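You operate a simulated robot arm through the tools that you are given. There is no shell and no other tool.

Carry out the task below with a simulated two-armed robot. There is one attempt and no reset: what you move stays moved.

Task
Leak-test plug No. 57 and sort it by the result.
Fine: latch it in, leave the dial alone; HOLDS goes in the tray marked GOOD, LEAKS in the one marked WORN.
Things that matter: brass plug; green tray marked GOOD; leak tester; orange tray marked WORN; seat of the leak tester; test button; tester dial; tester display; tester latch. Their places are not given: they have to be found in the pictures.

It is judged by the outcome, as a careful person would: the job done as asked, and still so three seconds after it is handed in. It fails if anything else is knocked over, pushed out of place, dropped, spilled or broken.

Robot
Two 7-joint arms with fingered hands on one trunk that stands fixed in place. Base frame: the origin is at the foot of the trunk, x ahead of it, y to its left, z up; the work surface is at about z = 0.9. Units: m, degrees, N and s.
The left shoulder is at [0.2, 0.135, 0.995], the right one opposite. Each reaches about 0.885 m from its shoulder. Payload 4 kg a hand.
The TCP of each hand is the grasp point between the finger pads, 0.025 m short of the fingertips. In the tool frame z runs along the fingers and y along their closing line. The gripper opens to 0.088 m; its body begins 0.029 m behind the TCP. The gripper is a hand of 4 fingers: y runs from the thumb to the fingers, the wrist lies at [-0.013, -0.106, -0.174] in the tool frame.
Orientation is that of the tool frame in the base frame, as a unit quaternion [x, y, z, w]. With the fingers straight down and the wrist toward the robot, the tool's x, y and z point along [0, 1, 0], [1, 0, 0] and [0, 0, -1] of the base frame.

Tools
- The arms move only by the tool servo_tool. It takes "left_increments", "right_increments" or both (then of equal length, played together; a hand with none holds still); each is text: rows parted by semicolons, each of 6 numbers parted by spaces: the shift along the base's x, y, z in m, then the turn, a rotation vector about the base's x, y, z in degrees. In form: tx ty tz ax ay az; .... A call has 1 to 20 rows; each row shifts and turns the commanded pose from where the row before left it. A row lasts 0.2 s, in which the tool goes at most 0.05 m and 8.6 degrees; a call with a longer step from one row to the next is refused whole. Where a pose cannot be reached the arm comes as near as it can. A force on the tool above 70 N (or 10 N above the force at the start of the call, whichever is more), or a blocked arm, ends the call early, and 0.2 s more pass. In this call time passes only in rows, and 0.2 s behind the last. The reply holds the time, the measured pose of the TCP, the force on the tool along the base axes, the opening and the grip force, in the units named above and with some noise, with the torque about the TCP (base axes, N m) and any sound that the robot's microphone picked up.
- Cameras (640 x 400 px; columns grow to the right, rows downward): "scene" is now at [0.1418, 0.0069, 1.603]; the picture's right is [0.05, -1.00, 0.00], its down [-0.67, -0.04, -0.74] and it looks along [0.74, 0.04, -0.67] (base axes); focal length 310 px, centre (320, 200). "left" rides on the left gripper at [-0.064, -0.083, -0.098] in its tool frame; the picture's right is [-0.62, -0.37, 0.69], its down [0.71, -0.63, 0.30] and it looks along [0.32, 0.68, 0.65] (tool axes); focal length 265 px, centre (320, 200). "right" rides on the right gripper at [0.064, -0.083, -0.098] in its tool frame; the picture's right is [-0.62, 0.37, -0.69], its down [-0.71, -0.63, 0.30] and it looks along [-0.32, 0.68, 0.65] (tool axes); focal length 265 px, centre (320, 200).
- grab_frame(camera): a new picture of that camera. The clock stands still meanwhile.
- move_column(by): slides the trunk up (or, below 0, down) by that many m; the arms and the scene camera ride with it, the base frame stays. It gives what a move gives, with no picture.
- curl_fingers(index, middle, ring, thumb_bend, thumb_turn, hand): sets how far each is bent, from 0 (flat) to 1 (curled in); at 0.3 the hand is open as for a grip, at 0.7 the pads meet at the TCP. One left out holds its place. A second passes; each finger stops where it meets its share of the squeeze, and holds until it gets a number again. It is the only way to open and close the hand. It gives what a move gives, with no picture; readings hold the bend of each and the force on the fingers (four entries, about 0 where the hand has none), thumb and palm. thumb_turn goes from beside the hand (0) to across from the fingers (1), as for a grip.
- aim_head(pan, tilt): turns the head with the scene camera to pan (to the left, within 97 degrees either way) and tilt (down, from -29 to 69), counted from straight ahead of the robot. It gives what a move gives.
- pixel_to_xyz(camera, pixels): for up to 12 pixels [column, row] of the newest picture of that camera ("zoom" is the newest enlarged one), the place [x, y, z] in the base frame of the surface seen there, good to about 0.003 m. The clock stands still meanwhile.
- close_up(camera, box): a new picture of the part [left, top, right, bottom] of that camera's present view, enlarged. The clock stands still meanwhile.
- job_done(): hands the job in; it is judged then, once.

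Leave the grippers open and the arms clear of the work at the hand-in unless told otherwise.

The tools are called by a JSON object that holds its "api" and its "payload". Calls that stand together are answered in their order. servo_tool: Moves the arms, as the interface text tells. Its arguments: {"type":"object","properties":{"left_increments":{"type":"string"},"right_increments":{"type":"string"}},"required":[]} The other tools are called the same way: move_column (by) moves the trunk up or down; curl_fingers (index, middle, ring, thumb_bend, thumb_turn, hand) moves the fingers one by one; aim_head (pan, tilt) turns the head that bears the scene camera; grab_frame (camera) takes a picture; pixel_to_xyz (camera, pixels) gives the place of the surface under pixels of a picture; close_up (camera, box) takes an enlarged picture of a part of a camera's view; job_done () hands the job in.

At the start:

```text
clock: 0.0
left_tcp_pos: [0.5028, 0.168, 1.2463]
left_ee_rot: [0.707, 0.707, 0.0, 0.0]
left_wrist_force: [0.3, 0.1, 0.7]
left_ft_torque: [0.03, 0.02, 0.0]
left_opening: 0.0877
left_grasp_force: 0.0
left_shape: jaw
left_bend: [0.3, 0.3, 0.3, 0.3, 0.98]
left_finger forces: [0.0, 0.1, 0.0, 0.0, 0.0, 0.0]
right_tcp_pos: [0.5248, -0.2642, 1.2604]
right_ee_rot: [0.707, 0.707, 0.0, -0.001]
right_wrist_force: [0.4, 0.6, 0.3]
right_ft_torque: [-0.01, 0.04, 0.03]
right_opening: 0.0877
right_grasp_force: 0.1
right_shape: jaw
right_bend: [0.3, 0.3, 0.3, 0.3, 0.98]
right_finger forces: [0.0, 0.0, 0.1, 0.0, 0.0, 0.1]
trunk travel left (down, up): [-0.6, 0.17]
head pan, tilt (commanded): [3.1, 42.3]
```

scene: 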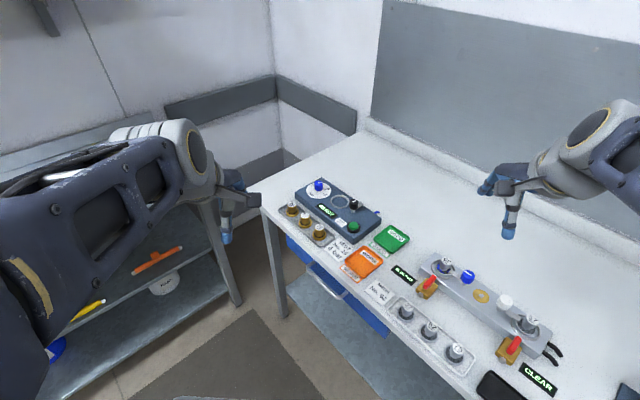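
right: 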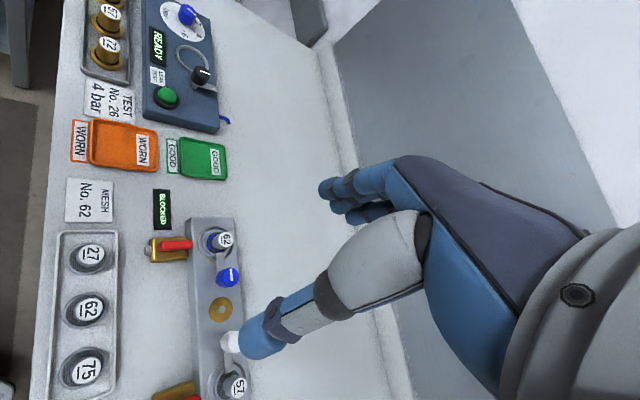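
left: 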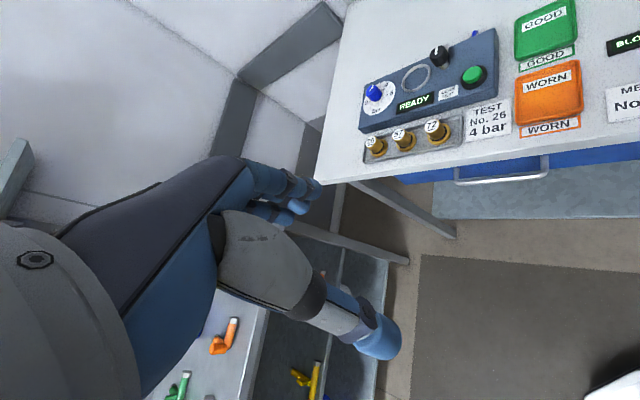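

I see a tester (dark blue box) on the left of the bench, with three brass plugs in a rack in front of it, a card, an orange tray and a green tray. I'll enlarge this part to read the plug numbers and labels.

{"api": "close_up", "payload": {"camera": "scene", "box": [260, 160, 420, 290]}}

{"api": "close_up", "payload": {"camera": "left", "box": [340, 0, 600, 180]}}

{"api": "close_up", "payload": {"camera": "right", "box": [60, 0, 260, 180]}}

```text
3.08 times, centred on (340, 225) of scene
```

zoom: 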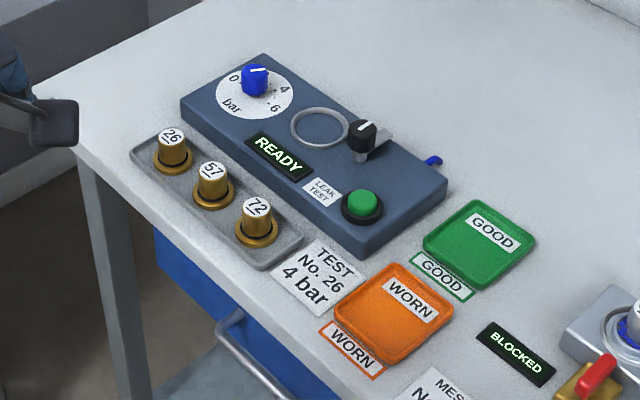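

```text
2.22 times, centred on (470, 90) of left
```

zoom: 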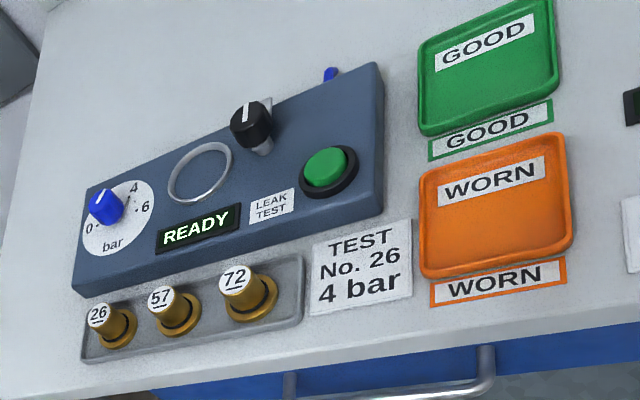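

```text
2.22 times, centred on (160, 90) of right
```

zoom: 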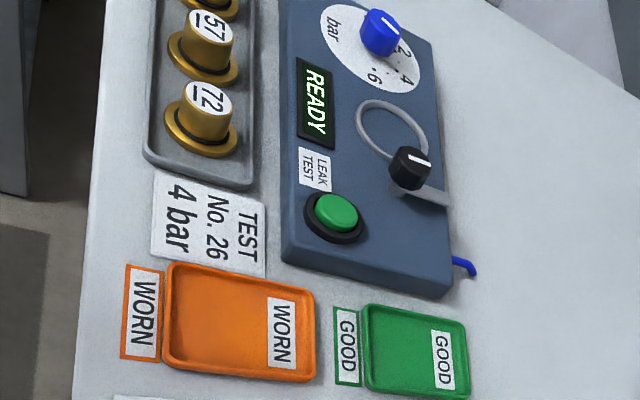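

Plug 57 is the middle one of the brass rack. The card on the bench says No. 26 / 4 bar, but the job is No. 57 with the dial left alone, so I follow the job. I'll take the scene zoom again and measure positions in it.

{"api": "close_up", "payload": {"camera": "scene", "box": [280, 170, 390, 260]}}

```text
4.44 times, centred on (335, 215) of scene
```

zoom: 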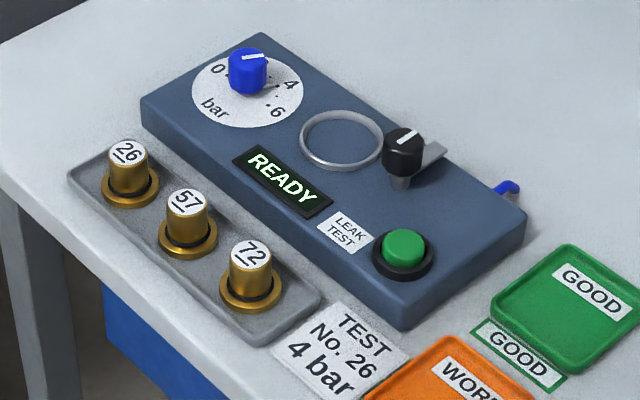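

Now I measure: plug 57 top (186,203), its flange (188,240), plug tops 26 (128,153) and 72 (250,255), ring centre (342,140), latch knob top (403,137), arm end (435,152), button top (404,243), dial top (247,58), tester surface (300,180), rack floor (215,290), tester corner (405,325).

{"api": "pixel_to_xyz", "payload": {"camera": "zoom", "pixels": [[186, 203], [187, 225], [128, 153], [250, 255], [342, 142], [403, 137], [436, 152], [404, 243], [252, 57], [410, 200], [222, 310], [400, 325]]}}

{"api": "pixel_to_xyz", "payload": {"camera": "zoom", "pixels": [[300, 142], [383, 142], [342, 110], [342, 170], [145, 105], [260, 36], [522, 215], [580, 300], [510, 188], [400, 185], [160, 250], [88, 185]]}}

```text
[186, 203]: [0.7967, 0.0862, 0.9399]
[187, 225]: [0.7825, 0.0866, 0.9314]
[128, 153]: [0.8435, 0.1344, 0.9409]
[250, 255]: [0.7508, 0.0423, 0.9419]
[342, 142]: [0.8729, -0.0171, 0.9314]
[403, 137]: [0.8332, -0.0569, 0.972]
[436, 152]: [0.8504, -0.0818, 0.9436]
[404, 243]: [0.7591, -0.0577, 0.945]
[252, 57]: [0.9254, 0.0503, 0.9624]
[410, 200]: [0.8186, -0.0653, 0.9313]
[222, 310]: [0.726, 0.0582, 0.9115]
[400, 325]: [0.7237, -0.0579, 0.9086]
```

```text
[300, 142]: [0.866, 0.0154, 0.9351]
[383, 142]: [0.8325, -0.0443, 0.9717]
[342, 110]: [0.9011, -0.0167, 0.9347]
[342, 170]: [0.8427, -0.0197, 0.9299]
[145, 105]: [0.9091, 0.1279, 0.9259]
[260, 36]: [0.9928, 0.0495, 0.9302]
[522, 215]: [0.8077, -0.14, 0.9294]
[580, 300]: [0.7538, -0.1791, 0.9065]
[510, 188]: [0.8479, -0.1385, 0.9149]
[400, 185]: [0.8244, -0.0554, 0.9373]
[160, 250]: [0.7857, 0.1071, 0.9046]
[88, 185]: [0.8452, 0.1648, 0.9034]
```

The tester is turned about 45 degrees, seat ring centre near (0.872, -0.018), latch knob near (0.83, -0.057), button near (0.759, -0.058), plug 57 near (0.797, 0.086). I'll bring the left hand over the rack, yawed -45 degrees and well above everything, so that its camera sees the latch closely.

{"api": "servo_tool", "payload": {"left_increments": "0.028 -0.008 -0.013 0 0 -5.625; 0.028 -0.008 -0.013 0 0 -5.625; 0.028 -0.008 -0.013 0 0 -5.625; 0.028 -0.008 -0.013 0 0 -5.625; 0.028 -0.008 -0.013 0 0 -5.625; 0.028 -0.008 -0.013 0 0 -5.625; 0.028 -0.008 -0.013 0 0 -5.625; 0.028 -0.008 -0.013 0 0 -5.625"}}

```text
clock: 1.8
left_tcp_pos: [0.7278, 0.1049, 1.1424]
left_ee_rot: [0.924, 0.383, 0.0, 0.001]
left_wrist_force: [0.5, -0.4, 0.3]
left_ft_torque: [0.03, 0.03, -0.04]
left_opening: 0.0877
left_grasp_force: 0.0
left_shape: jaw
left_bend: [0.3, 0.3, 0.3, 0.3, 0.98]
left_finger forces: [0.0, 0.0, 0.0, 0.1, 0.0, 0.0]
right_tcp_pos: [0.5234, -0.264, 1.2605]
right_ee_rot: [0.707, 0.707, 0.0, 0.001]
right_wrist_force: [-0.8, 0.7, -0.3]
right_ft_torque: [-0.01, -0.04, -0.02]
right_opening: 0.0876
right_grasp_force: 0.1
right_shape: jaw
right_bend: [0.3, 0.3, 0.3, 0.3, 0.98]
right_finger forces: [0.1, 0.0, 0.0, 0.0, 0.1, 0.0]
trunk travel left (down, up): [-0.6, 0.17]
head pan, tilt (commanded): [3.1, 42.3]
```

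The hand arrived at (0.728, 0.105, 1.142). Now a picture from the left hand camera and the scene.

{"api": "grab_frame", "payload": {"camera": "left"}}

{"api": "grab_frame", "payload": {"camera": "scene"}}

```text
taken
```

left: 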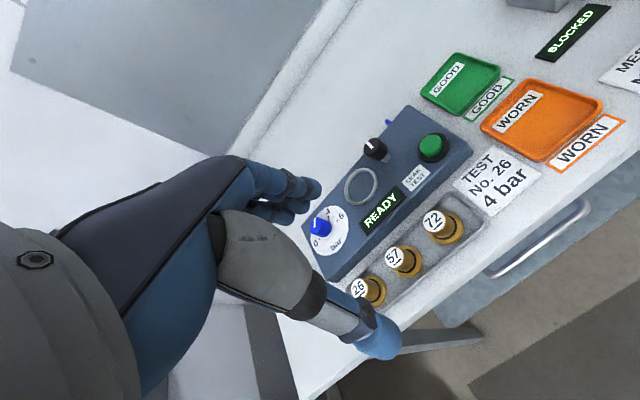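

```text
taken
```

scene: 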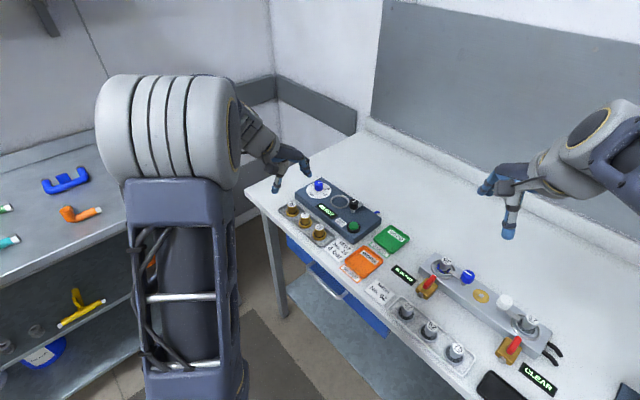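

I see the tester from behind the hand. I'll enlarge the latch and seat, around (400,170) of the left picture.

{"api": "close_up", "payload": {"camera": "left", "box": [310, 95, 480, 205]}}

{"api": "close_up", "payload": {"camera": "left", "box": [340, 180, 480, 310]}}

```text
3.64 times, centred on (395, 150) of left
```

zoom: 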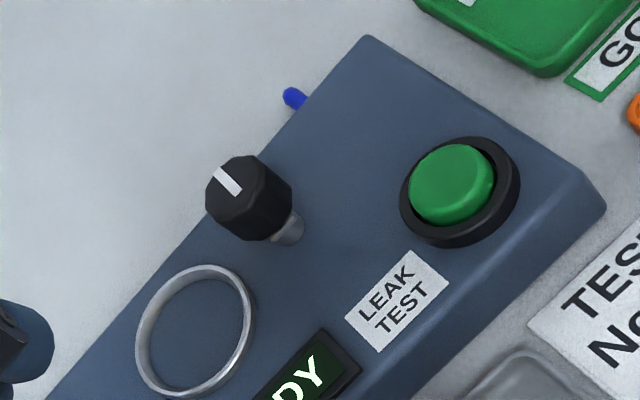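

```text
3.08 times, centred on (410, 245) of left
```

zoom: 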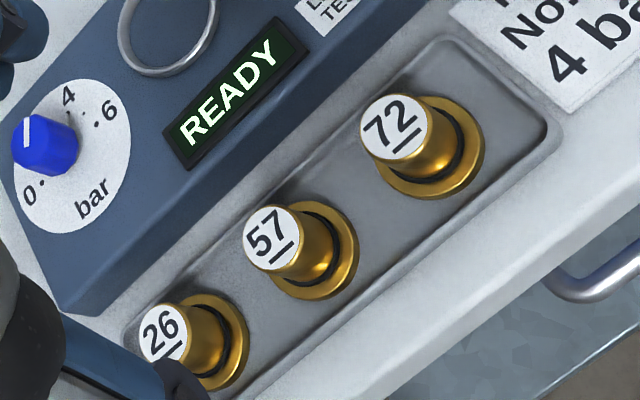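

The latch is a black knob on a post with a grey arm pointing to the back of the tester. I'll look at it from the right hand's camera too, for the arm's direction and height.

{"api": "close_up", "payload": {"camera": "right", "box": [140, 0, 240, 140]}}

```text
2.86 times, centred on (190, 70) of right
```

zoom: 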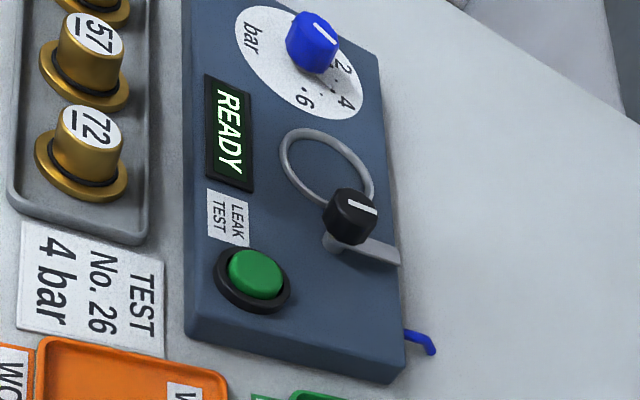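

I measure the latch: arm tip (396,255), arm middle (378,250), post base (330,243), knob top (350,205), knob's edges (328,215), (372,225), white mark ends (345,207),(372,210), ring edges (283,160), (370,190), (330,130), button (258,272).

{"api": "pixel_to_xyz", "payload": {"camera": "zoom", "pixels": [[394, 255], [378, 250], [331, 244], [350, 205], [327, 210], [350, 235], [375, 209], [347, 206], [285, 165], [330, 131], [368, 180], [258, 272]]}}

```text
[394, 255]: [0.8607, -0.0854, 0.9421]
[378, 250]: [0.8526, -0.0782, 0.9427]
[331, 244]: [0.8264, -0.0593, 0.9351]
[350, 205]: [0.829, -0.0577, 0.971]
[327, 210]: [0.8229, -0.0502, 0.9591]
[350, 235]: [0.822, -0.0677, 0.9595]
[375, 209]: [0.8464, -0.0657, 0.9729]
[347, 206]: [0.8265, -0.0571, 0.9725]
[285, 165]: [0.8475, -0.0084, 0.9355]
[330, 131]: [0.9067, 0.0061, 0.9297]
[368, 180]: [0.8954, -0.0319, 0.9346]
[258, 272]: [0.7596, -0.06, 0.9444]
```

Arm tip lies near (0.862,-0.087), height 0.942, so a 90 degree counter-clockwise turn of the knob brings it over the seat. Next I measure plug 57 more closely from the left hand camera.

{"api": "close_up", "payload": {"camera": "left", "box": [380, 225, 440, 290]}}

```text
6.15 times, centred on (410, 258) of left
```

zoom: 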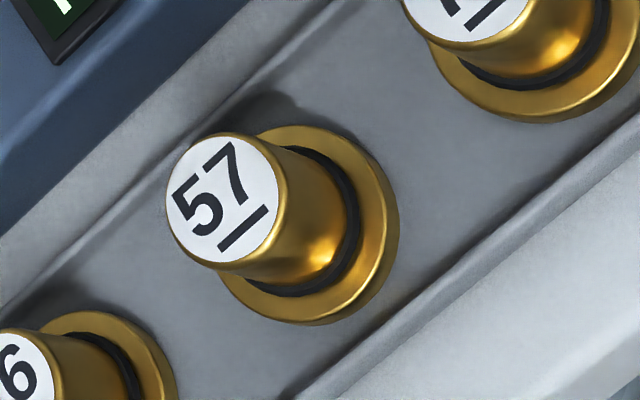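

The plug is a 57-labelled cap, tapering down to an O-ring and a flange at its foot. I measure the label's edges and the flange's edges.

{"api": "pixel_to_xyz", "payload": {"camera": "zoom", "pixels": [[222, 200], [172, 200], [276, 200], [222, 140], [222, 264], [385, 210], [300, 312], [275, 132], [345, 150], [320, 220], [450, 150], [150, 300]]}}

```text
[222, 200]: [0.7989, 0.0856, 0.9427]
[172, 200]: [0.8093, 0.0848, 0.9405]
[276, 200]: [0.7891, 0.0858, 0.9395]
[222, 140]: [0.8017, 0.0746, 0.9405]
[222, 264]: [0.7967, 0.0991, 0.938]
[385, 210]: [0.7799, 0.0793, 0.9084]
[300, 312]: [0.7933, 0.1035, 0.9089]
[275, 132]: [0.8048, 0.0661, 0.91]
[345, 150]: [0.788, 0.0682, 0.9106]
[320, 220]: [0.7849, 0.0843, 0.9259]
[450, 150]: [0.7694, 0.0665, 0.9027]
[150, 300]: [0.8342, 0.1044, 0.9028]
```

Plug 57: axis near (0.799, 0.086), top at z 0.940, flange top 0.909, radius about 0.012 at the top. The tester's edge is only 5 cm off, so I'll half close the left hand first (bend 0.5) and look at its shape.

{"api": "curl_fingers", "payload": {"hand": "left", "index": 0.5, "middle": 0.5, "ring": 0.5, "thumb_bend": 0.5, "thumb_turn": 1.0}}

{"api": "close_up", "payload": {"camera": "scene", "box": [230, 120, 350, 210]}}

{"api": "grab_frame", "payload": {"camera": "left"}}

```text
clock: 2.8
left_tcp_pos: [0.7274, 0.1053, 1.1422]
left_ee_rot: [0.924, 0.384, 0.0, 0.0]
left_wrist_force: [1.0, -0.2, -0.2]
left_ft_torque: [-0.03, 0.03, 0.0]
left_opening: 0.0421
left_grasp_force: 0.0
left_shape: fingers
left_bend: [0.5, 0.5, 0.5, 0.5, 1.0]
left_finger forces: [0.1, 0.0, 0.0, 0.0, 0.1, 0.0]
right_tcp_pos: [0.524, -0.2636, 1.2604]
right_ee_rot: [0.707, 0.707, 0.0, 0.0]
right_wrist_force: [-0.7, -0.7, 0.3]
right_ft_torque: [-0.02, -0.02, 0.01]
right_opening: 0.0875
right_grasp_force: 0.0
right_shape: jaw
right_bend: [0.3, 0.3, 0.3, 0.3, 0.98]
right_finger forces: [0.0, 0.0, 0.0, 0.0, 0.0, 0.0]
trunk travel left (down, up): [-0.6, 0.17]
head pan, tilt (commanded): [3.1, 42.3]
```

```text
4.44 times, centred on (290, 165) of scene
```

zoom: 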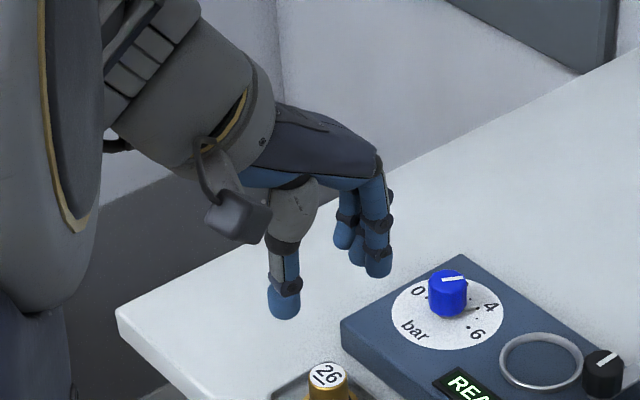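

```text
taken
```

left: 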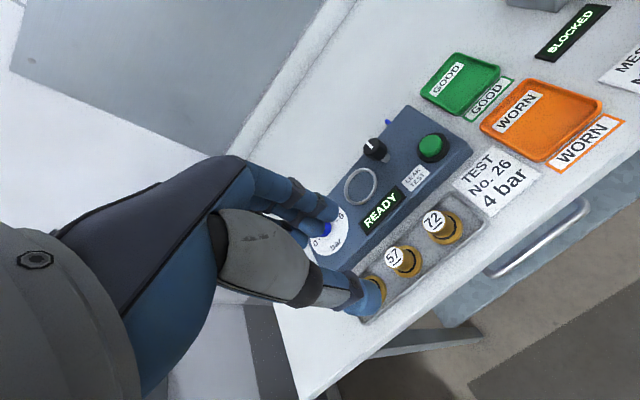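

At bend 0.5 the opening is 42 mm. I measure where the fingertips are relative to the TCP: thumb tip (284,314), front finger tip (378,272), others (343,245), (357,260).

{"api": "pixel_to_xyz", "payload": {"camera": "zoom", "pixels": [[284, 316], [284, 300], [378, 274], [378, 262], [343, 246], [357, 262], [268, 300], [300, 300], [390, 265]]}}

{"api": "close_up", "payload": {"camera": "left", "box": [240, 170, 400, 330]}}

```text
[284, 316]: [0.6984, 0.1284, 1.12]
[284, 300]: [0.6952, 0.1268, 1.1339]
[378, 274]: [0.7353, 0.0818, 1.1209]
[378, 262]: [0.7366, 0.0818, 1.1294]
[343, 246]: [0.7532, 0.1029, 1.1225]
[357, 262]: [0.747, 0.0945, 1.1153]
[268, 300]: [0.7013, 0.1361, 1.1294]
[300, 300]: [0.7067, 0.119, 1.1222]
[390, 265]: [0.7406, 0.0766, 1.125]
```

```text
2.50 times, centred on (320, 250) of left
```

zoom: 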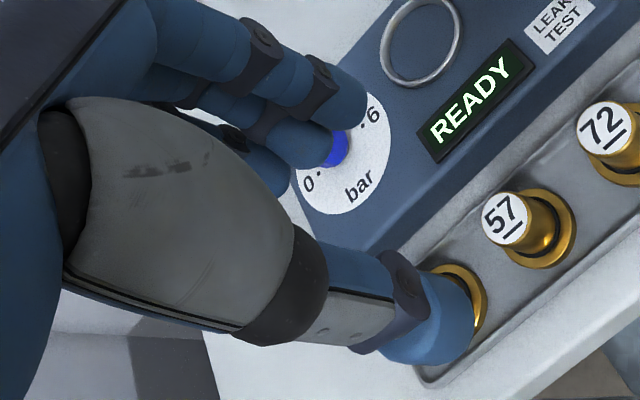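

The tips sit about 0.025 below the TCP and the three fingers seem to lie at tool x of about -0.008, +0.008, +0.025, the thumb near 0. I'll open the ring finger to find which one it is.

{"api": "curl_fingers", "payload": {"hand": "left", "ring": 0.25}}

{"api": "close_up", "payload": {"camera": "scene", "box": [270, 140, 330, 200]}}

```text
clock: 3.8
left_tcp_pos: [0.7274, 0.1054, 1.1417]
left_ee_rot: [0.924, 0.383, 0.001, -0.001]
left_wrist_force: [0.1, -0.1, -0.2]
left_ft_torque: [0.02, 0.06, -0.02]
left_opening: 0.042
left_grasp_force: 0.0
left_shape: fingers
left_bend: [0.5, 0.5, 0.25, 0.5, 1.0]
left_finger forces: [0.0, 0.0, 0.0, 0.0, 0.0, 0.0]
right_tcp_pos: [0.5247, -0.2633, 1.2622]
right_ee_rot: [0.707, 0.707, 0.0, 0.0]
right_wrist_force: [0.4, -0.2, 0.3]
right_ft_torque: [0.01, 0.0, 0.01]
right_opening: 0.0875
right_grasp_force: 0.1
right_shape: jaw
right_bend: [0.3, 0.3, 0.3, 0.3, 0.98]
right_finger forces: [0.1, 0.0, 0.0, 0.0, 0.1, 0.1]
trunk travel left (down, up): [-0.6, 0.17]
head pan, tilt (commanded): [3.1, 42.3]
```

```text
6.67 times, centred on (300, 170) of scene
```

zoom: 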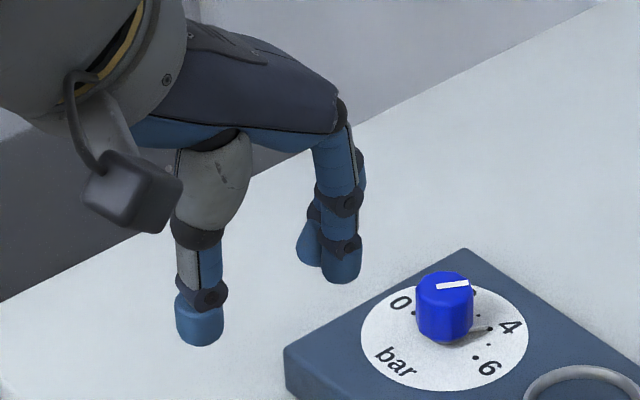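

The ring finger is the far one (tool +x), so index and middle straddle the TCP against the thumb: a good pinch. I put the ring finger back to 0.5, so that it won't reach the tester, and move over plug 57 at z = 1.0, tips still above the plugs.

{"api": "curl_fingers", "payload": {"hand": "left", "ring": 0.5}}

{"api": "servo_tool", "payload": {"left_increments": "0.0143 -0.0039 -0.0283 0 0 0; 0.0143 -0.0039 -0.0283 0 0 0; 0.0143 -0.0039 -0.0283 0 0 0; 0.0143 -0.0039 -0.0283 0 0 0; 0.0143 -0.0039 -0.0283 0 0 0"}}

{"api": "grab_frame", "payload": {"camera": "left"}}

{"api": "close_up", "payload": {"camera": "scene", "box": [260, 140, 370, 250]}}

```text
clock: 4.8
left_tcp_pos: [0.7271, 0.1036, 1.1414]
left_ee_rot: [0.924, 0.383, 0.0, 0.0]
left_wrist_force: [0.7, 0.4, 0.0]
left_ft_torque: [0.01, -0.02, 0.0]
left_opening: 0.042
left_grasp_force: 0.0
left_shape: fingers
left_bend: [0.5, 0.5, 0.5, 0.5, 1.0]
left_finger forces: [0.0, 0.0, 0.1, 0.1, 0.0, 0.0]
right_tcp_pos: [0.5239, -0.2644, 1.2618]
right_ee_rot: [0.707, 0.707, 0.001, 0.0]
right_wrist_force: [0.0, 0.0, -1.2]
right_ft_torque: [0.0, -0.01, -0.01]
right_opening: 0.0875
right_grasp_force: 0.0
right_shape: jaw
right_bend: [0.3, 0.3, 0.3, 0.3, 0.98]
right_finger forces: [0.0, 0.0, 0.1, 0.0, 0.0, 0.0]
trunk travel left (down, up): [-0.6, 0.17]
head pan, tilt (commanded): [3.1, 42.3]
```

```text
clock: 6.0
left_tcp_pos: [0.8006, 0.0855, 1.0018]
left_ee_rot: [0.923, 0.384, 0.0, 0.0]
left_wrist_force: [0.4, 0.5, -0.2]
left_ft_torque: [0.0, 0.0, 0.02]
left_opening: 0.042
left_grasp_force: 0.0
left_shape: fingers
left_bend: [0.5, 0.5, 0.5, 0.5, 1.0]
left_finger forces: [0.0, 0.1, 0.0, 0.0, 0.0, 0.0]
right_tcp_pos: [0.5227, -0.2648, 1.2612]
right_ee_rot: [0.707, 0.707, 0.0, 0.0]
right_wrist_force: [-0.2, 0.5, -0.2]
right_ft_torque: [0.01, -0.02, -0.01]
right_opening: 0.0877
right_grasp_force: 0.0
right_shape: jaw
right_bend: [0.3, 0.3, 0.3, 0.3, 0.98]
right_finger forces: [0.0, 0.0, 0.1, 0.1, 0.0, 0.0]
trunk travel left (down, up): [-0.6, 0.17]
head pan, tilt (commanded): [3.1, 42.3]
```

```text
taken
```

left: 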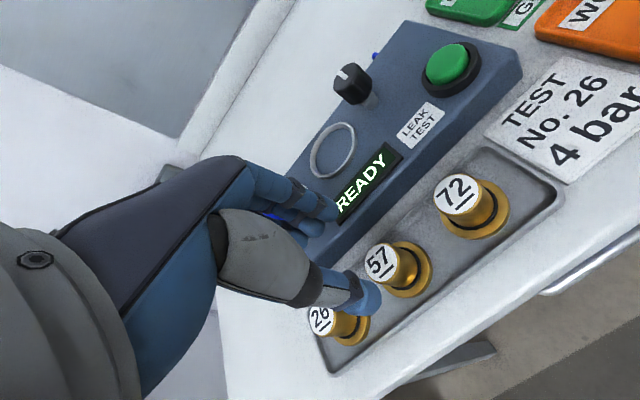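

```text
3.64 times, centred on (315, 195) of scene
```

zoom: 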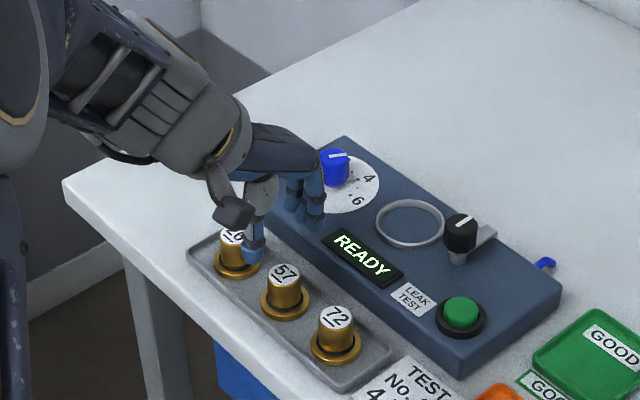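

The 57 label at (380,262) in the left picture is where a point straight below the TCP would appear (377,260), so the hand is centred. I lower it 6.3 cm to bring the pads round the cap, tips just above the flange.

{"api": "servo_tool", "payload": {"left_increments": "0 0 -0.02 0 0 0; 0 0 -0.02 0 0 0; 0 0 -0.012 0 0 0; 0 0 -0.006 0 0 0; 0 0 -0.004 0 0 0"}}

{"api": "grab_frame", "payload": {"camera": "left"}}

{"api": "close_up", "payload": {"camera": "scene", "box": [270, 170, 360, 260]}}

```text
clock: 7.2
left_tcp_pos: [0.7994, 0.0836, 0.9406]
left_ee_rot: [0.923, 0.384, 0.001, 0.001]
left_wrist_force: [-0.3, 0.0, 4.7]
left_ft_torque: [-0.12, -0.13, -0.03]
left_opening: 0.042
left_grasp_force: 3.0
left_shape: fingers
left_bend: [0.5, 0.5, 0.5, 0.5, 1.0]
left_finger forces: [0.0, 5.2, 0.1, 0.1, 0.1, 0.0]
right_tcp_pos: [0.5235, -0.2635, 1.2616]
right_ee_rot: [0.708, 0.707, 0.0, 0.0]
right_wrist_force: [0.5, -0.5, 0.5]
right_ft_torque: [-0.02, 0.0, 0.01]
right_opening: 0.0877
right_grasp_force: 0.1
right_shape: jaw
right_bend: [0.3, 0.3, 0.3, 0.3, 0.98]
right_finger forces: [0.1, 0.0, 0.0, 0.0, 0.0, 0.0]
trunk travel left (down, up): [-0.6, 0.17]
head pan, tilt (commanded): [3.1, 42.3]
```

```text
taken
```

left: 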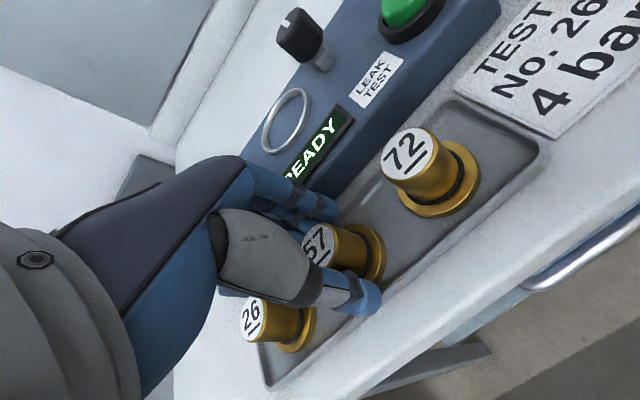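

```text
4.44 times, centred on (315, 215) of scene
```

zoom: 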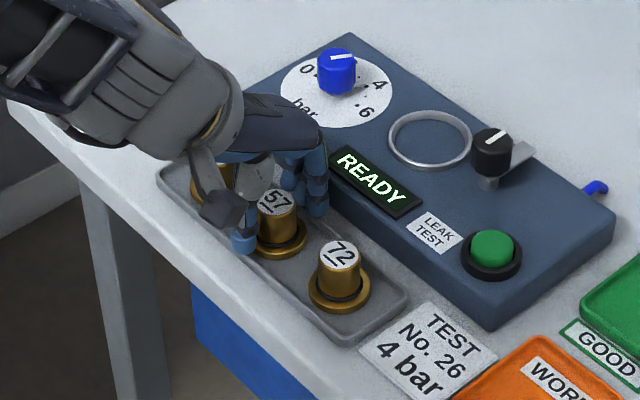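

The middle finger reports 5.2 N and the wrist 4.7 N upward: its tip is probably on the rack rim. I raise 4 mm to free it before closing.

{"api": "servo_tool", "payload": {"left_increments": "0 0 0.004 0 0 0; 0 0 0 0 0 0"}}

```text
clock: 7.8
left_tcp_pos: [0.7985, 0.0848, 0.9438]
left_ee_rot: [0.924, 0.384, 0.001, 0.0]
left_wrist_force: [-0.1, -0.9, -0.4]
left_ft_torque: [-0.01, -0.01, 0.0]
left_opening: 0.042
left_grasp_force: 0.2
left_shape: fingers
left_bend: [0.5, 0.5, 0.5, 0.5, 1.0]
left_finger forces: [0.0, 0.1, 0.0, 0.0, 0.0, 0.1]
right_tcp_pos: [0.5242, -0.2658, 1.2621]
right_ee_rot: [0.707, 0.707, 0.0, 0.0]
right_wrist_force: [0.8, -0.4, -0.5]
right_ft_torque: [0.0, 0.01, 0.01]
right_opening: 0.0877
right_grasp_force: 0.1
right_shape: jaw
right_bend: [0.3, 0.3, 0.3, 0.3, 0.98]
right_finger forces: [0.1, 0.0, 0.1, 0.0, 0.0, 0.0]
trunk travel left (down, up): [-0.6, 0.17]
head pan, tilt (commanded): [3.1, 42.3]
```

Contact is gone. Now I close index, middle and thumb onto the cap; the ring finger stays put.

{"api": "curl_fingers", "payload": {"hand": "left", "index": 0.68, "middle": 0.68, "thumb_bend": 0.68}}

{"api": "grab_frame", "payload": {"camera": "left"}}

{"api": "close_up", "payload": {"camera": "scene", "box": [270, 170, 360, 260]}}

```text
clock: 8.8
left_tcp_pos: [0.7992, 0.0844, 0.9439]
left_ee_rot: [0.923, 0.384, 0.0, 0.0]
left_wrist_force: [0.1, -0.2, 0.6]
left_ft_torque: [0.01, -0.03, 0.01]
left_opening: 0.0201
left_grasp_force: 7.2
left_shape: fingers
left_bend: [0.62, 0.63, 0.5, 0.59, 1.0]
left_finger forces: [3.6, 3.7, 0.0, 0.0, 6.8, 0.0]
right_tcp_pos: [0.5236, -0.2652, 1.2599]
right_ee_rot: [0.707, 0.707, 0.0, 0.0]
right_wrist_force: [0.0, 0.2, 1.3]
right_ft_torque: [0.02, -0.03, 0.0]
right_opening: 0.0879
right_grasp_force: 0.0
right_shape: jaw
right_bend: [0.3, 0.3, 0.3, 0.3, 0.98]
right_finger forces: [0.0, 0.0, 0.1, 0.1, 0.0, 0.0]
trunk travel left (down, up): [-0.6, 0.17]
head pan, tilt (commanded): [3.1, 42.3]
```

```text
taken
```

left: 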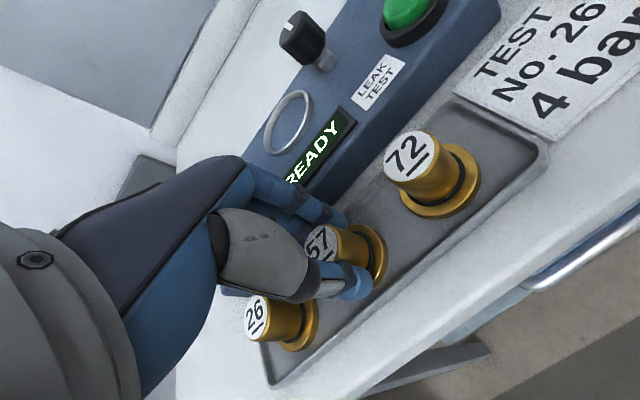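

```text
4.44 times, centred on (315, 215) of scene
```

zoom: 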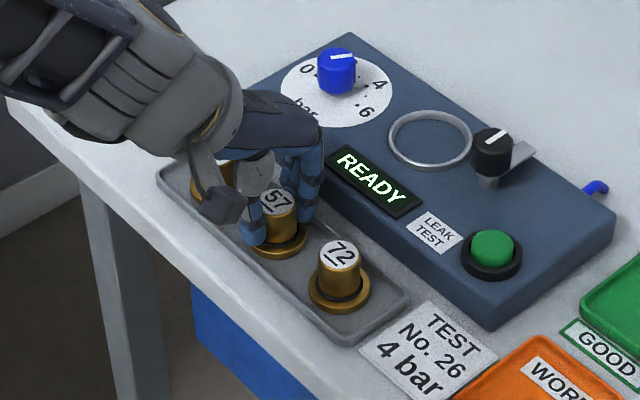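

The cap is pinched: index 3.6 N, middle 3.7 N, thumb 6.8 N, opening 20 mm. I lift it gently 7 cm straight up.

{"api": "servo_tool", "payload": {"left_increments": "0 0 0.004 0 0 0; 0 0 0.008 0 0 0; 0 0 0.012 0 0 0; 0 0 0.015 0 0 0; 0 0 0.015 0 0 0; 0 0 0.012 0 0 0; 0 0 0.004 0 0 0"}}

{"api": "grab_frame", "payload": {"camera": "left"}}

{"api": "close_up", "payload": {"camera": "scene", "box": [270, 150, 370, 250]}}

```text
clock: 10.4
left_tcp_pos: [0.8007, 0.0842, 1.0143]
left_ee_rot: [0.924, 0.383, 0.001, 0.0]
left_wrist_force: [0.4, -0.8, -2.0]
left_ft_torque: [0.04, 0.01, 0.02]
left_opening: 0.0201
left_grasp_force: 6.5
left_shape: fingers
left_bend: [0.62, 0.63, 0.5, 0.59, 1.0]
left_finger forces: [3.6, 3.5, 0.1, 0.0, 6.6, 0.0]
right_tcp_pos: [0.5245, -0.2642, 1.2617]
right_ee_rot: [0.707, 0.707, 0.0, 0.0]
right_wrist_force: [0.8, 0.1, 0.3]
right_ft_torque: [-0.01, -0.02, 0.0]
right_opening: 0.0873
right_grasp_force: 0.1
right_shape: jaw
right_bend: [0.3, 0.3, 0.3, 0.3, 0.98]
right_finger forces: [0.1, 0.0, 0.0, 0.0, 0.0, 0.0]
trunk travel left (down, up): [-0.6, 0.17]
head pan, tilt (commanded): [3.1, 42.3]
```

```text
taken
```

left: 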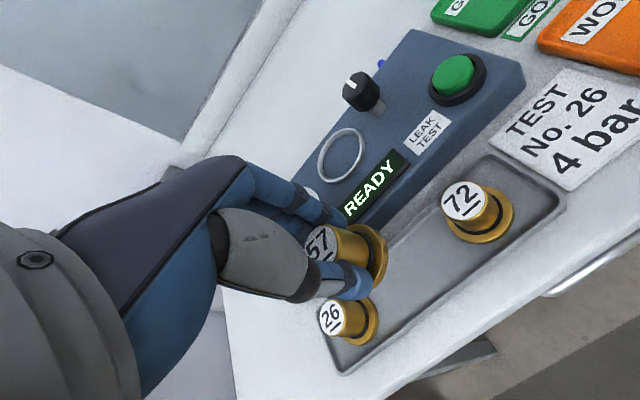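

```text
4.00 times, centred on (320, 200) of scene
```

zoom: 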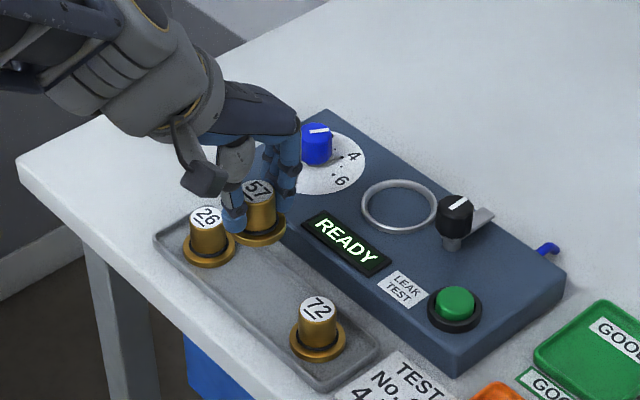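

Plug 57 is up, upright in the fingers, weight about 2 N; the others haven't moved. Now I refine the seat centre with an enlargement of the ring near (341,155) in the left picture, and the held plug's place.

{"api": "close_up", "payload": {"camera": "left", "box": [300, 110, 380, 200]}}

```text
4.44 times, centred on (340, 155) of left
```

zoom: 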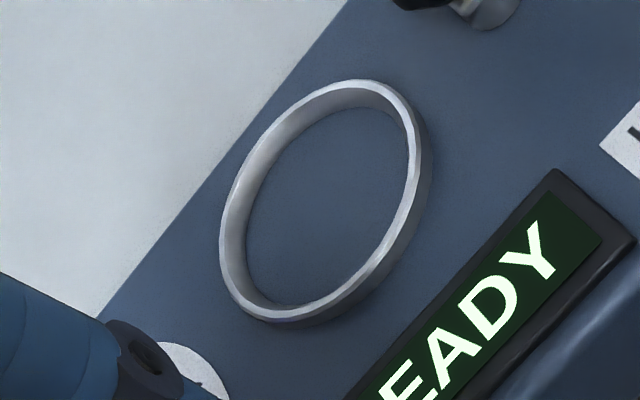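

{"api": "pixel_to_xyz", "payload": {"camera": "zoom", "pixels": [[355, 84], [300, 106], [247, 165], [228, 225], [238, 288], [285, 314], [340, 290], [388, 240], [412, 180], [410, 125], [325, 200], [290, 260]]}}

{"api": "close_up", "payload": {"camera": "left", "box": [290, 210, 410, 310]}}

```text
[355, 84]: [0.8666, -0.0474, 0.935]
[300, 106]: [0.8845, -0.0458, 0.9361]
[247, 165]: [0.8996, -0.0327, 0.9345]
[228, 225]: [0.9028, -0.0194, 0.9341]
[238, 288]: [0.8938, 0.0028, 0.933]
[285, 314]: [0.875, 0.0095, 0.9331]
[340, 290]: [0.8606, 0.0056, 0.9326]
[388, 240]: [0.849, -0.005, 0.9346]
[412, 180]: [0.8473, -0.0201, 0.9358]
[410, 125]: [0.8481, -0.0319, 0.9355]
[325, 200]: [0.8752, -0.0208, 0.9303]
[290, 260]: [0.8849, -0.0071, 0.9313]
```

```text
4.00 times, centred on (350, 260) of left
```

zoom: 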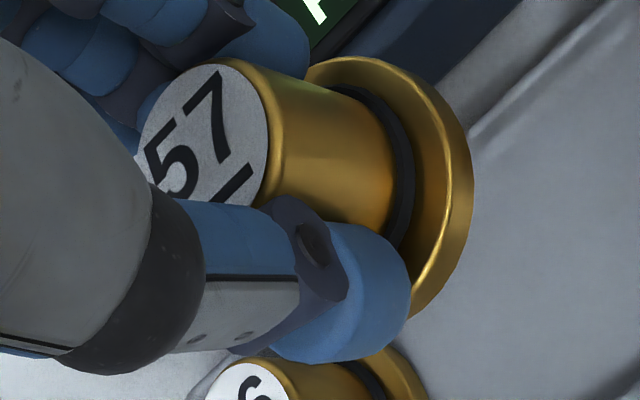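

Seat centre comes to about (0.873, -0.0185), ring top 0.935, floor 0.931. Now the held plug: label points and flange rim points in this enlargement.

{"api": "pixel_to_xyz", "payload": {"camera": "zoom", "pixels": [[145, 145], [205, 72], [262, 120], [255, 190], [205, 135], [330, 66], [400, 78], [450, 130], [464, 190], [445, 260], [425, 295], [340, 150]]}}

```text
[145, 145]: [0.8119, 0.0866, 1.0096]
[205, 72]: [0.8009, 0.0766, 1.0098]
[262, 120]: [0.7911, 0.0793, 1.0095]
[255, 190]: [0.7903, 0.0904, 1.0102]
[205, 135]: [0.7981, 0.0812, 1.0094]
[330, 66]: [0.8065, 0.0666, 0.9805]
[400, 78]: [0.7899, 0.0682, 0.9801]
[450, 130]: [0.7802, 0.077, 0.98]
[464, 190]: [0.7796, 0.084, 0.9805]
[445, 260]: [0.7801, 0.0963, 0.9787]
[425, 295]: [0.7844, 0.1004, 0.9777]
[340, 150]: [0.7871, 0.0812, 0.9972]
```

The plug hangs upright, axis at about (0.799, 0.086), flange bottom 41 mm below the TCP. I move it (0.074, -0.1045) level to above the seat.

{"api": "servo_tool", "payload": {"left_increments": "0.008 -0.0115 0 0 0 0; 0.014 -0.02 0 0 0 0; 0.015 -0.021 0 0 0 0; 0.015 -0.021 0 0 0 0; 0.014 -0.0195 0 0 0 0; 0.008 -0.0115 0 0 0 0; 0 0 0 0 0 0"}}

{"api": "grab_frame", "payload": {"camera": "left"}}

{"api": "close_up", "payload": {"camera": "scene", "box": [290, 150, 390, 250]}}

```text
clock: 12.0
left_tcp_pos: [0.8741, -0.0191, 1.0135]
left_ee_rot: [0.924, 0.383, 0.001, 0.0]
left_wrist_force: [-1.1, 0.4, -2.1]
left_ft_torque: [0.0, 0.0, 0.02]
left_opening: 0.0198
left_grasp_force: 6.7
left_shape: fingers
left_bend: [0.62, 0.63, 0.5, 0.59, 1.0]
left_finger forces: [3.5, 3.5, 0.0, 0.0, 6.5, 0.0]
right_tcp_pos: [0.5239, -0.2639, 1.261]
right_ee_rot: [0.707, 0.707, -0.001, -0.001]
right_wrist_force: [-0.7, 0.6, -0.2]
right_ft_torque: [-0.02, -0.03, -0.03]
right_opening: 0.0876
right_grasp_force: 0.0
right_shape: jaw
right_bend: [0.3, 0.3, 0.3, 0.3, 0.98]
right_finger forces: [0.1, 0.0, 0.1, 0.0, 0.0, 0.0]
trunk travel left (down, up): [-0.6, 0.17]
head pan, tilt (commanded): [3.1, 42.3]
```

```text
taken
```

left: 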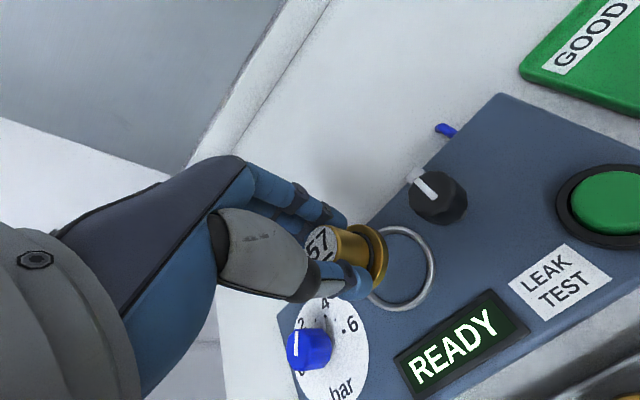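

```text
4.00 times, centred on (340, 200) of scene
```

zoom: 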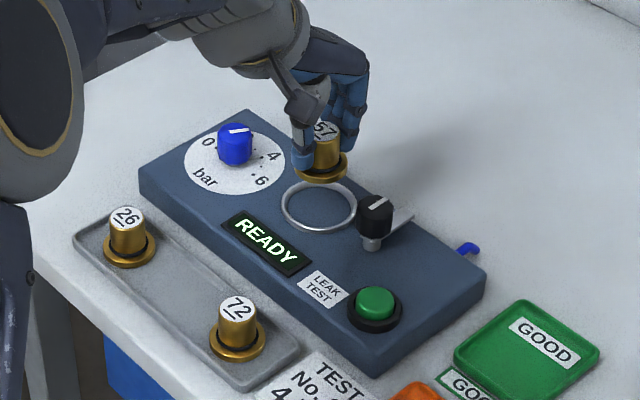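

The plug is above the ring. I check the alignment once more with an enlargement around the plug and the ring in the left picture.

{"api": "close_up", "payload": {"camera": "left", "box": [300, 205, 450, 325]}}

```text
3.33 times, centred on (375, 265) of left
```

zoom: 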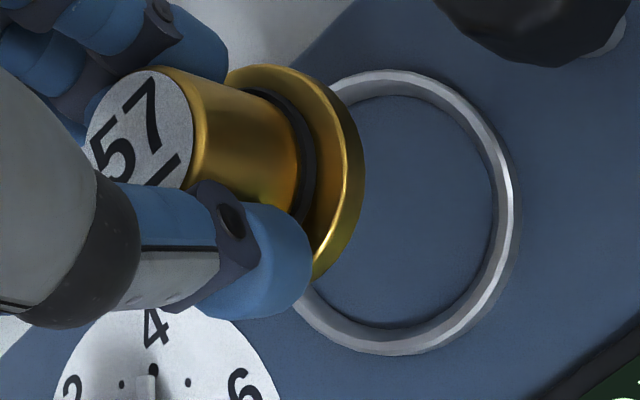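

{"api": "pixel_to_xyz", "payload": {"camera": "zoom", "pixels": [[380, 78], [440, 95], [485, 140], [508, 200], [490, 290], [440, 335], [380, 345], [325, 325], [240, 72], [300, 78], [345, 120], [352, 200]]}}

```text
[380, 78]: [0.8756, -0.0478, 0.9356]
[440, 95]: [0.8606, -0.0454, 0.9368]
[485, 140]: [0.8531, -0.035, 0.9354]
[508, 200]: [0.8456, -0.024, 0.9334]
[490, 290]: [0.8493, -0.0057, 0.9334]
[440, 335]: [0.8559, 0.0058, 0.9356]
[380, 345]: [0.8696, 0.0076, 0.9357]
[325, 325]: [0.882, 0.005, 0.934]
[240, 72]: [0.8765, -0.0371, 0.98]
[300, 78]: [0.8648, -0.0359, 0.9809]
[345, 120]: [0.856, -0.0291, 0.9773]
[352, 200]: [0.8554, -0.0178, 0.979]
```

Ring centre (0.873, -0.020), plug axis (0.8737, -0.0178): a 2 mm shift in y. I correct and lower to about 4 mm above the seat floor.

{"api": "servo_tool", "payload": {"left_increments": "-0.0007 -0.002 0 0 0 0; 0 0 -0.01 0 0 0; 0 0 -0.012 0 0 0; 0 0 -0.01 0 0 0; 0 0 -0.006 0 0 0; 0 0 0 0 0 0"}}

{"api": "grab_frame", "payload": {"camera": "left"}}

{"api": "close_up", "payload": {"camera": "scene", "box": [300, 160, 380, 240]}}

```text
clock: 13.4
left_tcp_pos: [0.8738, -0.0225, 0.9754]
left_ee_rot: [0.924, 0.384, -0.001, 0.0]
left_wrist_force: [-0.2, 0.7, -2.5]
left_ft_torque: [0.0, 0.01, -0.01]
left_opening: 0.0198
left_grasp_force: 6.4
left_shape: fingers
left_bend: [0.62, 0.63, 0.5, 0.59, 1.0]
left_finger forces: [3.6, 3.4, 0.1, 0.0, 6.5, 0.0]
right_tcp_pos: [0.5235, -0.2645, 1.2622]
right_ee_rot: [0.707, 0.707, 0.001, 0.0]
right_wrist_force: [-0.1, 0.0, -0.2]
right_ft_torque: [-0.04, 0.02, 0.0]
right_opening: 0.0876
right_grasp_force: 0.1
right_shape: jaw
right_bend: [0.3, 0.3, 0.3, 0.3, 0.98]
right_finger forces: [0.0, 0.0, 0.0, 0.0, 0.0, 0.1]
trunk travel left (down, up): [-0.6, 0.17]
head pan, tilt (commanded): [3.1, 42.3]
```

```text
taken
```

left: 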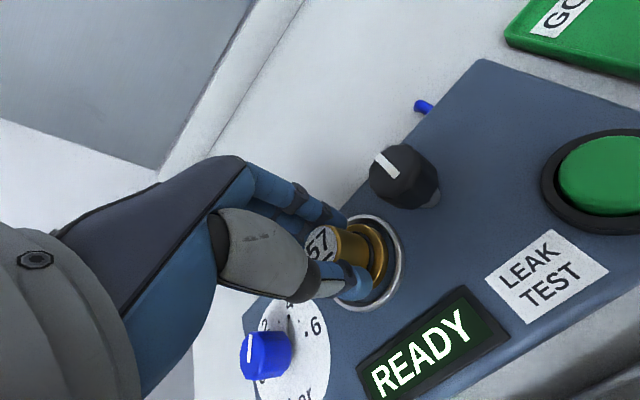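

```text
5.00 times, centred on (340, 200) of scene
```

zoom: 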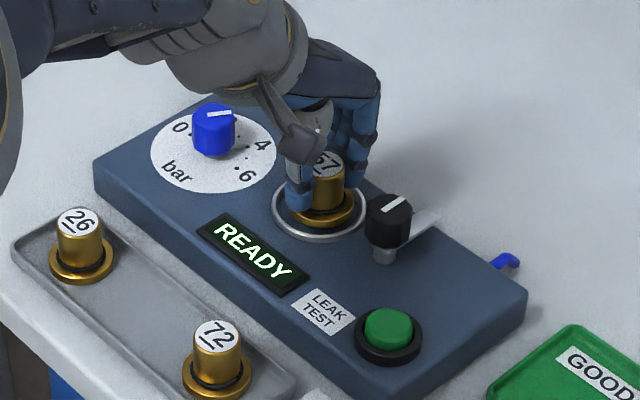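

The flange is sinking within the ring. I check centring in an enlargement before the last millimetres.

{"api": "close_up", "payload": {"camera": "left", "box": [310, 200, 420, 320]}}

```text
3.33 times, centred on (365, 260) of left
```

zoom: 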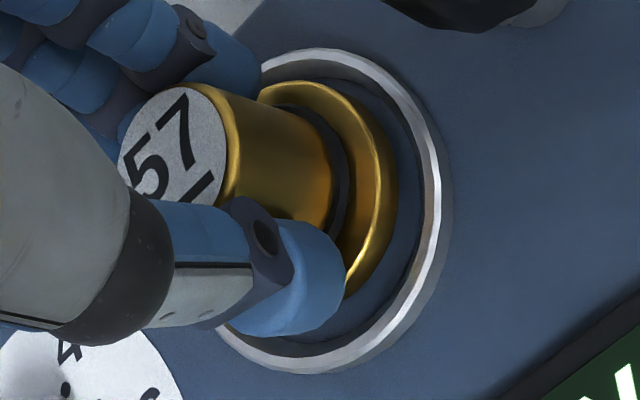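

The flange sits well inside the ring. I lower in small steps of about 1.2 mm, watching the force.

{"api": "servo_tool", "payload": {"left_increments": "0 0 -0.0015 0 0 0; 0 0 -0.0012 0 0 0; 0 0 -0.0012 0 0 0; 0 0 0 0 0 0"}}

```text
clock: 14.4
left_tcp_pos: [0.8719, -0.0213, 0.9706]
left_ee_rot: [0.923, 0.384, -0.001, 0.0]
left_wrist_force: [-0.2, 0.1, -1.3]
left_ft_torque: [0.0, -0.02, -0.02]
left_opening: 0.0198
left_grasp_force: 6.9
left_shape: fingers
left_bend: [0.62, 0.63, 0.5, 0.59, 1.0]
left_finger forces: [3.5, 3.3, 0.0, 0.0, 6.6, 0.0]
right_tcp_pos: [0.5233, -0.2633, 1.2612]
right_ee_rot: [0.707, 0.707, 0.0, 0.0]
right_wrist_force: [-0.7, -0.4, -0.2]
right_ft_torque: [-0.03, 0.01, 0.03]
right_opening: 0.0877
right_grasp_force: 0.0
right_shape: jaw
right_bend: [0.3, 0.3, 0.3, 0.3, 0.98]
right_finger forces: [0.0, 0.0, 0.0, 0.1, 0.0, 0.0]
trunk travel left (down, up): [-0.6, 0.17]
head pan, tilt (commanded): [3.1, 42.3]
```

Still about the plug's weight on the wrist (-1.3 N). I go down another millimetre or two.

{"api": "servo_tool", "payload": {"left_increments": "0 0 -0.001 0 0 0; 0 0 0 0 0 0"}}

{"api": "servo_tool", "payload": {"left_increments": "0 0 -0.001 0 0 0; 0 0 0 0 0 0"}}

```text
clock: 15.0
left_tcp_pos: [0.873, -0.0221, 0.9698]
left_ee_rot: [0.923, 0.384, 0.0, 0.001]
left_wrist_force: [-0.8, -0.1, -1.0]
left_ft_torque: [0.01, -0.01, -0.04]
left_opening: 0.0196
left_grasp_force: 7.3
left_shape: fingers
left_bend: [0.62, 0.63, 0.5, 0.59, 1.0]
left_finger forces: [3.7, 3.5, 0.0, 0.0, 6.9, 0.0]
right_tcp_pos: [0.5245, -0.265, 1.2609]
right_ee_rot: [0.708, 0.707, 0.0, -0.001]
right_wrist_force: [-0.2, -0.3, -0.7]
right_ft_torque: [-0.04, -0.02, -0.02]
right_opening: 0.0877
right_grasp_force: 0.1
right_shape: jaw
right_bend: [0.3, 0.3, 0.3, 0.3, 0.98]
right_finger forces: [0.0, 0.0, 0.0, 0.1, 0.0, 0.0]
trunk travel left (down, up): [-0.6, 0.17]
head pan, tilt (commanded): [3.1, 42.3]
```

```text
clock: 15.6
left_tcp_pos: [0.873, -0.0216, 0.9686]
left_ee_rot: [0.924, 0.383, 0.0, -0.001]
left_wrist_force: [-1.1, -0.9, 3.0]
left_ft_torque: [-0.01, -0.01, -0.02]
left_opening: 0.0199
left_grasp_force: 7.1
left_shape: fingers
left_bend: [0.62, 0.64, 0.5, 0.59, 1.0]
left_finger forces: [3.9, 3.6, 0.0, 0.1, 7.2, 0.1]
right_tcp_pos: [0.5237, -0.2647, 1.2628]
right_ee_rot: [0.707, 0.707, 0.001, 0.0]
right_wrist_force: [0.3, -1.4, -0.4]
right_ft_torque: [0.01, 0.02, 0.02]
right_opening: 0.0878
right_grasp_force: 0.0
right_shape: jaw
right_bend: [0.3, 0.3, 0.3, 0.3, 0.98]
right_finger forces: [0.0, 0.0, 0.0, 0.0, 0.1, 0.1]
trunk travel left (down, up): [-0.6, 0.17]
head pan, tilt (commanded): [3.1, 42.3]
```

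Now +3 N: the flange rests on the seat. I open the fingers to 0.5 to let go; the tips at z about 0.944 clear the ring and display.

{"api": "curl_fingers", "payload": {"hand": "left", "index": 0.5, "middle": 0.5, "thumb_bend": 0.5}}

{"api": "grab_frame", "payload": {"camera": "left"}}

{"api": "close_up", "payload": {"camera": "scene", "box": [300, 160, 380, 240]}}

```text
clock: 16.6
left_tcp_pos: [0.8732, -0.0218, 0.9686]
left_ee_rot: [0.924, 0.383, 0.0, 0.0]
left_wrist_force: [0.3, -0.9, 0.4]
left_ft_torque: [0.04, 0.01, 0.03]
left_opening: 0.0409
left_grasp_force: 0.2
left_shape: fingers
left_bend: [0.5, 0.5, 0.5, 0.5, 1.0]
left_finger forces: [0.0, 0.0, 0.0, 0.0, 0.0, 0.1]
right_tcp_pos: [0.5237, -0.2635, 1.2612]
right_ee_rot: [0.707, 0.707, 0.0, 0.0]
right_wrist_force: [0.2, 0.5, 1.1]
right_ft_torque: [0.0, 0.02, 0.02]
right_opening: 0.0875
right_grasp_force: 0.1
right_shape: jaw
right_bend: [0.3, 0.3, 0.3, 0.3, 0.98]
right_finger forces: [0.0, 0.0, 0.0, 0.0, 0.0, 0.0]
trunk travel left (down, up): [-0.6, 0.17]
head pan, tilt (commanded): [3.1, 42.3]
```

```text
taken
```

left: 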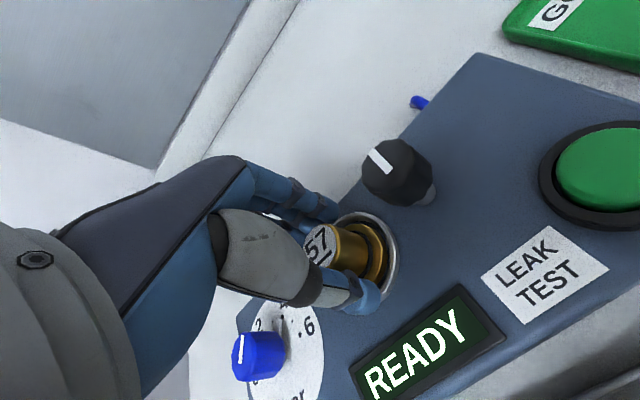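

```text
5.00 times, centred on (340, 200) of scene
```

zoom: 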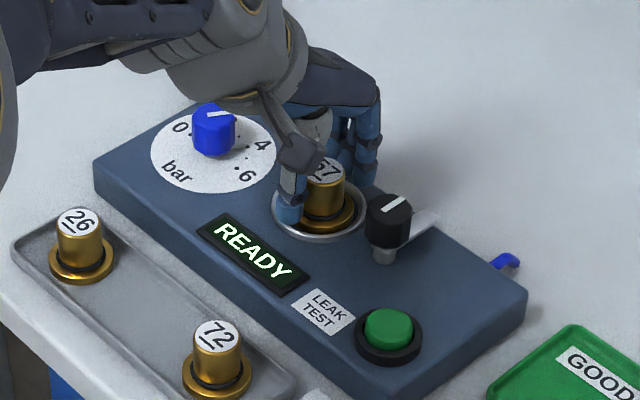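

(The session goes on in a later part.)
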